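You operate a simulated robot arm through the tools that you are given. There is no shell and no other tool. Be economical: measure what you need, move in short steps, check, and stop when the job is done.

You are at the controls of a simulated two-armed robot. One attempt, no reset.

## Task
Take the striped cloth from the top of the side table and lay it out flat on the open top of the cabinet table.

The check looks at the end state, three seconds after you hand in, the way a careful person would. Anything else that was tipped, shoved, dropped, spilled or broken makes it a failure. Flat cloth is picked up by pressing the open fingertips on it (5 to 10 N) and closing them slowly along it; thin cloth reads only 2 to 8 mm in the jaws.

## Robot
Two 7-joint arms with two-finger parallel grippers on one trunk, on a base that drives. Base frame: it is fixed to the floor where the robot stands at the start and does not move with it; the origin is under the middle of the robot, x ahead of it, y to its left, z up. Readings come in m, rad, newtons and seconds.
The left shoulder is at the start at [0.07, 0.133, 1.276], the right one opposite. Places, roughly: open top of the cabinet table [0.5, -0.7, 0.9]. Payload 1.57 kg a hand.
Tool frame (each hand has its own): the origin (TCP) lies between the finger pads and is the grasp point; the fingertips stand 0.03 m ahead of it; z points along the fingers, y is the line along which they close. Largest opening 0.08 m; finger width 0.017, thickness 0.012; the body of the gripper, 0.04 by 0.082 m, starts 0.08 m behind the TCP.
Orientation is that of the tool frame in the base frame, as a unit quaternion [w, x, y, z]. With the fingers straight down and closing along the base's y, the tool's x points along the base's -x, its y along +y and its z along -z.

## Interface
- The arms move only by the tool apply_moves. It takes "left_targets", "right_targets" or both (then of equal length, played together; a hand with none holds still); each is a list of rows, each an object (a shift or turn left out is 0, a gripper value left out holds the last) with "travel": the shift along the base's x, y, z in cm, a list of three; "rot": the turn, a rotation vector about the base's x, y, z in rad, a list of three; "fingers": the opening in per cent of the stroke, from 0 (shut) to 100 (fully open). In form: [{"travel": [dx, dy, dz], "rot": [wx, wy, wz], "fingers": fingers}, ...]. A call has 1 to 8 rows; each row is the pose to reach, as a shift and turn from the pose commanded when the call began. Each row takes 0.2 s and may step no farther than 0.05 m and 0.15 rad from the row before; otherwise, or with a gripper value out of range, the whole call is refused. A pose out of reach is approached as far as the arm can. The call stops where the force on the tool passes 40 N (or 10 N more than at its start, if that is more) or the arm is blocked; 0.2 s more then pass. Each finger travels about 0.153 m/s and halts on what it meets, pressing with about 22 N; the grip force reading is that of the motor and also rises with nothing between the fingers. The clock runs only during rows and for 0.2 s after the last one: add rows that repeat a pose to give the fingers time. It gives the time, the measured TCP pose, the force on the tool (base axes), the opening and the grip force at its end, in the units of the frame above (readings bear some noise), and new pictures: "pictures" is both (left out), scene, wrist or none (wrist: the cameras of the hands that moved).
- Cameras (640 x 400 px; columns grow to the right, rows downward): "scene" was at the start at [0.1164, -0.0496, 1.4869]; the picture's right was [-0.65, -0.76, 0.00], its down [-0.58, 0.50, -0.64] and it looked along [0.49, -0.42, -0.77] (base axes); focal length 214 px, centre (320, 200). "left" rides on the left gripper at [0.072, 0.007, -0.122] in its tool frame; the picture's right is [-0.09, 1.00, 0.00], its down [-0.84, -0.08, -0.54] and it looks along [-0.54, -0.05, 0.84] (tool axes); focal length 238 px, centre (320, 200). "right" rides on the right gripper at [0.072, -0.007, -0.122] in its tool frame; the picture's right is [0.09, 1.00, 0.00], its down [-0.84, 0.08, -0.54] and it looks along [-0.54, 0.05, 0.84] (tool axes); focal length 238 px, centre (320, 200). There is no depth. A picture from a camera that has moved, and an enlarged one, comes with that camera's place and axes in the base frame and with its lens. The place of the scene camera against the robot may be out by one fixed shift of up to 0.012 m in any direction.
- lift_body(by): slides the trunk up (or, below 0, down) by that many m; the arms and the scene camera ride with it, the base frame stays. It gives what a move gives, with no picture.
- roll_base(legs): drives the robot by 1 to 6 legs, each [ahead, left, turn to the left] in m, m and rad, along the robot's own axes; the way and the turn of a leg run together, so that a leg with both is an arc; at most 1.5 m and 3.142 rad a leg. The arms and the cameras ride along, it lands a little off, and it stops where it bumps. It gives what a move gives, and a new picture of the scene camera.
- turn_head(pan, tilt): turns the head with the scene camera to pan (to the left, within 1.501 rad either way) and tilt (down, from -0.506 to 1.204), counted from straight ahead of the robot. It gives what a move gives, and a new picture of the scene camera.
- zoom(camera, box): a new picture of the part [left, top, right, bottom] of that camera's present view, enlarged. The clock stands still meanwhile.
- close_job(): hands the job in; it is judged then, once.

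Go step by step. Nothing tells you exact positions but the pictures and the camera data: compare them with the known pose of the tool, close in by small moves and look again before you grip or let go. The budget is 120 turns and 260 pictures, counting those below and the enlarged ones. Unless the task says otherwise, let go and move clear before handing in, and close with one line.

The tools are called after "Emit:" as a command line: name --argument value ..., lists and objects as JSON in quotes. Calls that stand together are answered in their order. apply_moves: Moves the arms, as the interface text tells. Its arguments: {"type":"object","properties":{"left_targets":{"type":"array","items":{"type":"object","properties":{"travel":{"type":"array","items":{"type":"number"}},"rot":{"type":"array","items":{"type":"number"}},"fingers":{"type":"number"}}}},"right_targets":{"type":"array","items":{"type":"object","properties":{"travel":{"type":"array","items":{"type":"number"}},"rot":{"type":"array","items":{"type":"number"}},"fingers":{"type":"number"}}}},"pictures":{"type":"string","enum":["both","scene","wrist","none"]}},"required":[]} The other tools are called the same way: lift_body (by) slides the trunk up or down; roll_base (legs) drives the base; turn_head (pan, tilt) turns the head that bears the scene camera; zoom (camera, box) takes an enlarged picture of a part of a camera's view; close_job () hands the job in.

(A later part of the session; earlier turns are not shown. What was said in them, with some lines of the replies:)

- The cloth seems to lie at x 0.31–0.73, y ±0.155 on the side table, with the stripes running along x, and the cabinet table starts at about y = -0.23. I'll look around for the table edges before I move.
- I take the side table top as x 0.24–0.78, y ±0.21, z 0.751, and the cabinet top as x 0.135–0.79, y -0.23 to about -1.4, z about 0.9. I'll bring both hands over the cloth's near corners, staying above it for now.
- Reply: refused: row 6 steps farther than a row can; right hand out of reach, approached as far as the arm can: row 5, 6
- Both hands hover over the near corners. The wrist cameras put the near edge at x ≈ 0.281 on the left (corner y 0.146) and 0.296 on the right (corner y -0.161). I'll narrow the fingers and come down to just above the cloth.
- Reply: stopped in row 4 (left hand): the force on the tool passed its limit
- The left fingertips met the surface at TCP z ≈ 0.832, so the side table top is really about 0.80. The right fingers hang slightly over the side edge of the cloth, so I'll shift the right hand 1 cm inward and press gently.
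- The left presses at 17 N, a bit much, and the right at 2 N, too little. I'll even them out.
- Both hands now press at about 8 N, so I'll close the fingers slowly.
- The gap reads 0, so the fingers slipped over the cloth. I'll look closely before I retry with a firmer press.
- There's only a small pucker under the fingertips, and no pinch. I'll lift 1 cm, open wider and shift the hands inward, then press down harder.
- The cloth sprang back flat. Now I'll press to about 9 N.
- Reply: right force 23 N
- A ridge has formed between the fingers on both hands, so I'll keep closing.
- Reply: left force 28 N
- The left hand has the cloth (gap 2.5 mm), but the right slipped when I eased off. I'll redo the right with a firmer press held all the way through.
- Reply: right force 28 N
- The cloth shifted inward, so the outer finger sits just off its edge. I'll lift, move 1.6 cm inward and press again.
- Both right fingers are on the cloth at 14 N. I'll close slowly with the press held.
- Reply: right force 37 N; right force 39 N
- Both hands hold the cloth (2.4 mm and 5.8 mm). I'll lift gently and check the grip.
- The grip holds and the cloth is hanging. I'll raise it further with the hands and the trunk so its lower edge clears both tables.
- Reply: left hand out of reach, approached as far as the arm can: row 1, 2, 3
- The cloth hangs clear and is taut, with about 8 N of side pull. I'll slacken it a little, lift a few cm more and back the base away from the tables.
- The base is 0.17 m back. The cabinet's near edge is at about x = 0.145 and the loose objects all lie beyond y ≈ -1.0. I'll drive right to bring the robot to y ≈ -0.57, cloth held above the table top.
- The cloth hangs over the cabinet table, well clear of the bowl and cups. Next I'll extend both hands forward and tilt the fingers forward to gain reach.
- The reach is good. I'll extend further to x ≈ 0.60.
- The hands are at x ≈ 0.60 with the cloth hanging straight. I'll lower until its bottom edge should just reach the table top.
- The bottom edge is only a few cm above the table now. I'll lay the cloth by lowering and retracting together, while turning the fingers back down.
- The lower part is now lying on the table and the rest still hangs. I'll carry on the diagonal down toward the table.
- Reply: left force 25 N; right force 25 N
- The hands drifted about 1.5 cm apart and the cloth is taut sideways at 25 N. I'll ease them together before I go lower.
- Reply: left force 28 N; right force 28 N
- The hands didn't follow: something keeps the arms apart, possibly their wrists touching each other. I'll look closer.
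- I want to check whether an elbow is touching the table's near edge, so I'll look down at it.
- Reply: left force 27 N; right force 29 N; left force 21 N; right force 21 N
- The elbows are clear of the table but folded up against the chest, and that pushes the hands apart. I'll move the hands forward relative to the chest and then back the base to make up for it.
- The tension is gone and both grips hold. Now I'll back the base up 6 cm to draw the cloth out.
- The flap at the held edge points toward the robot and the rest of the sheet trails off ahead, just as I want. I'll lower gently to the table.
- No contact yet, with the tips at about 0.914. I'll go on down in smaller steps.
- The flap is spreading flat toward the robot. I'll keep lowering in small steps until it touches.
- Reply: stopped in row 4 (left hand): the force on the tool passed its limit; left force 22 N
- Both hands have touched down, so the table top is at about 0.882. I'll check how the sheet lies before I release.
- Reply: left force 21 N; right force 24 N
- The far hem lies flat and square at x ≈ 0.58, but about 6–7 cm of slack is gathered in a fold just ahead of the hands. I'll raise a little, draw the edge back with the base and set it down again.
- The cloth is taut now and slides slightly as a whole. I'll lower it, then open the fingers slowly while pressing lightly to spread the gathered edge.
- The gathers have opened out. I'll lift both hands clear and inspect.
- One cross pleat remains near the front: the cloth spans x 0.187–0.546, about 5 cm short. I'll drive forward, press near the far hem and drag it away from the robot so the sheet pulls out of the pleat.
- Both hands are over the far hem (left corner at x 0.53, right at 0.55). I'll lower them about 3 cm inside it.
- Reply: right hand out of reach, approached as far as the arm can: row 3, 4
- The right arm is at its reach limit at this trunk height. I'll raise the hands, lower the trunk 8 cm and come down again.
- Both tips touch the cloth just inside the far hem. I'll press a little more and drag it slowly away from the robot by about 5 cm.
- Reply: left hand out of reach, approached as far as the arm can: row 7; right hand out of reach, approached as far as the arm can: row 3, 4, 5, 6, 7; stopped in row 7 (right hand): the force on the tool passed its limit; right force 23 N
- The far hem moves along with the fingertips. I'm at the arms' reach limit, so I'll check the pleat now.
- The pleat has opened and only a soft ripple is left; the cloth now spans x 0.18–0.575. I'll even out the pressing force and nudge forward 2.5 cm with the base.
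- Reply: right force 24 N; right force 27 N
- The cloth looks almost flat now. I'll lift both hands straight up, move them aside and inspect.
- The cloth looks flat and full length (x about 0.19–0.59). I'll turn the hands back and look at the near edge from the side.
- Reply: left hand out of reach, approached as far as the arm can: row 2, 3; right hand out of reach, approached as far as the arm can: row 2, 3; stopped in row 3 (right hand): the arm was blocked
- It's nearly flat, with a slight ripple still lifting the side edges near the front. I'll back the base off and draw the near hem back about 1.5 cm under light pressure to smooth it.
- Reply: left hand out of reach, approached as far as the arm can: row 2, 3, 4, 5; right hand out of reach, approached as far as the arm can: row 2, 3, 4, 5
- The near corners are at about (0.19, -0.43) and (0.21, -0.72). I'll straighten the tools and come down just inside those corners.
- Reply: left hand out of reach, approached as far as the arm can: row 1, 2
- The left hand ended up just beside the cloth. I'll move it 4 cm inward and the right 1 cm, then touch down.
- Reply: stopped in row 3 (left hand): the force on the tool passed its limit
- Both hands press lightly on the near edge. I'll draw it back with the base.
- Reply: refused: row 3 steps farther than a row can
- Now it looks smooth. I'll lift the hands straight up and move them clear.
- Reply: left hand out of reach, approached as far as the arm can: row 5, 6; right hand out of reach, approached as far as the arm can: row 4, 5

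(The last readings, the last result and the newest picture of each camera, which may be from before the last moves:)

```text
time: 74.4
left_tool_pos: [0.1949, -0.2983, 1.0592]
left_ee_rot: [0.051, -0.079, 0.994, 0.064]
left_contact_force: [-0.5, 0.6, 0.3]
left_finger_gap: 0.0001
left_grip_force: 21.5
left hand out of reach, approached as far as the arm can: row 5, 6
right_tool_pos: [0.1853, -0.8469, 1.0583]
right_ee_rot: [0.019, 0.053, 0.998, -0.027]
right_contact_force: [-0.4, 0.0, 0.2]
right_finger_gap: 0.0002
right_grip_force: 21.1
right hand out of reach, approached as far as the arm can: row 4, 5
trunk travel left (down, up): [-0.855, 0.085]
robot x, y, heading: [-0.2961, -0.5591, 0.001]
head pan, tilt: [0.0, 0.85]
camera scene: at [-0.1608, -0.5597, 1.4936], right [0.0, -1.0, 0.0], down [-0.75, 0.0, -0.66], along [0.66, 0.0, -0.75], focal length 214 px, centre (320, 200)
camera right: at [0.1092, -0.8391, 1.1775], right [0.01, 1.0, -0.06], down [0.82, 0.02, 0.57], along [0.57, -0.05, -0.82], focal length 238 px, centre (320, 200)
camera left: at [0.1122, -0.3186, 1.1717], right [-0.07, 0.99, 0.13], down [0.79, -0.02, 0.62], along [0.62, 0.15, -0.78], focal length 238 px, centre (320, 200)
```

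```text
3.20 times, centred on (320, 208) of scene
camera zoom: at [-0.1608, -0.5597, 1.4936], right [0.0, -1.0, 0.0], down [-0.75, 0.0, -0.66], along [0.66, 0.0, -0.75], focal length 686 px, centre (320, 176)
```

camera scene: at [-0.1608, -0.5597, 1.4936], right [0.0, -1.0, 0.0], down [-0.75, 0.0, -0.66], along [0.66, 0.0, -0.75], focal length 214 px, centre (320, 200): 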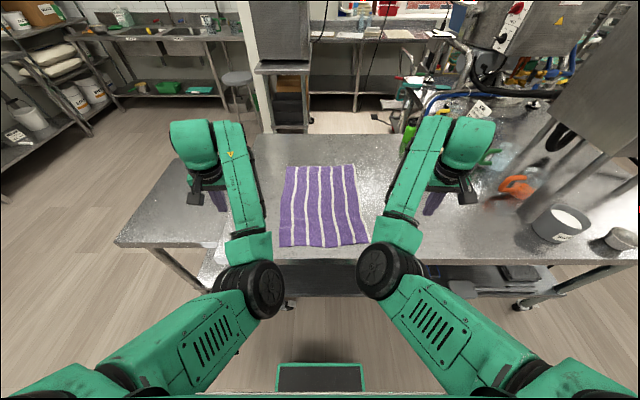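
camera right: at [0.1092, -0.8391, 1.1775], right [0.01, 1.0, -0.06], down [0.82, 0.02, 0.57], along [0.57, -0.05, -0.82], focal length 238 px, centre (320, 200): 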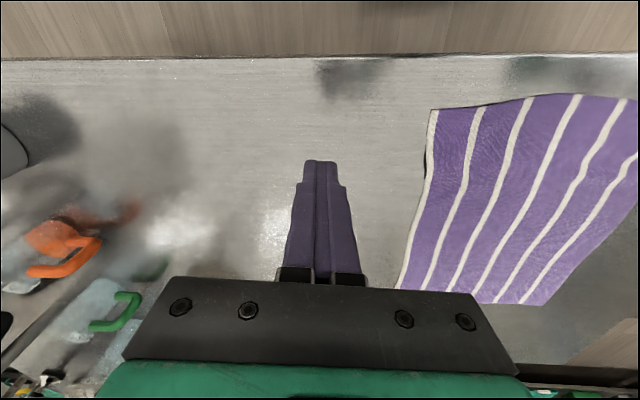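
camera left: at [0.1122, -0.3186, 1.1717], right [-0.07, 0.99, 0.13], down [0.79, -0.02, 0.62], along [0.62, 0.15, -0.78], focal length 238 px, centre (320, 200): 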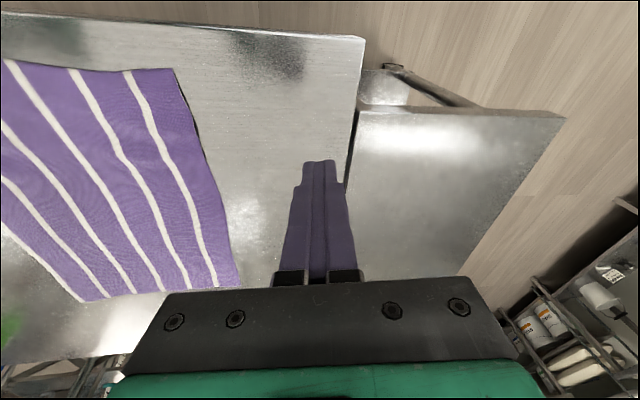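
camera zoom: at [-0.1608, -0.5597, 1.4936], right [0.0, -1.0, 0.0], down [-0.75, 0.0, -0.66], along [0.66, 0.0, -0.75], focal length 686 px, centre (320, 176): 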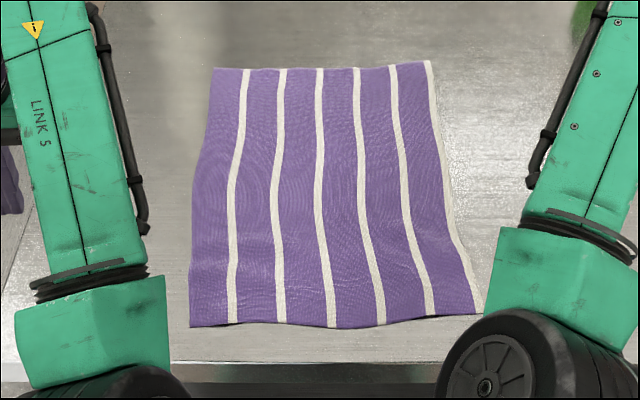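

The cloth lies flat and fully on the cabinet table, nothing else has been touched, and both hands are clear. I'm handing in.

Emit:
close_job

```text
The job is handed in.
```

The striped cloth is laid out flat on the open top of the cabinet table. A very slight waviness remains at its edges. Both hands are clear, and I saw nothing else moved.
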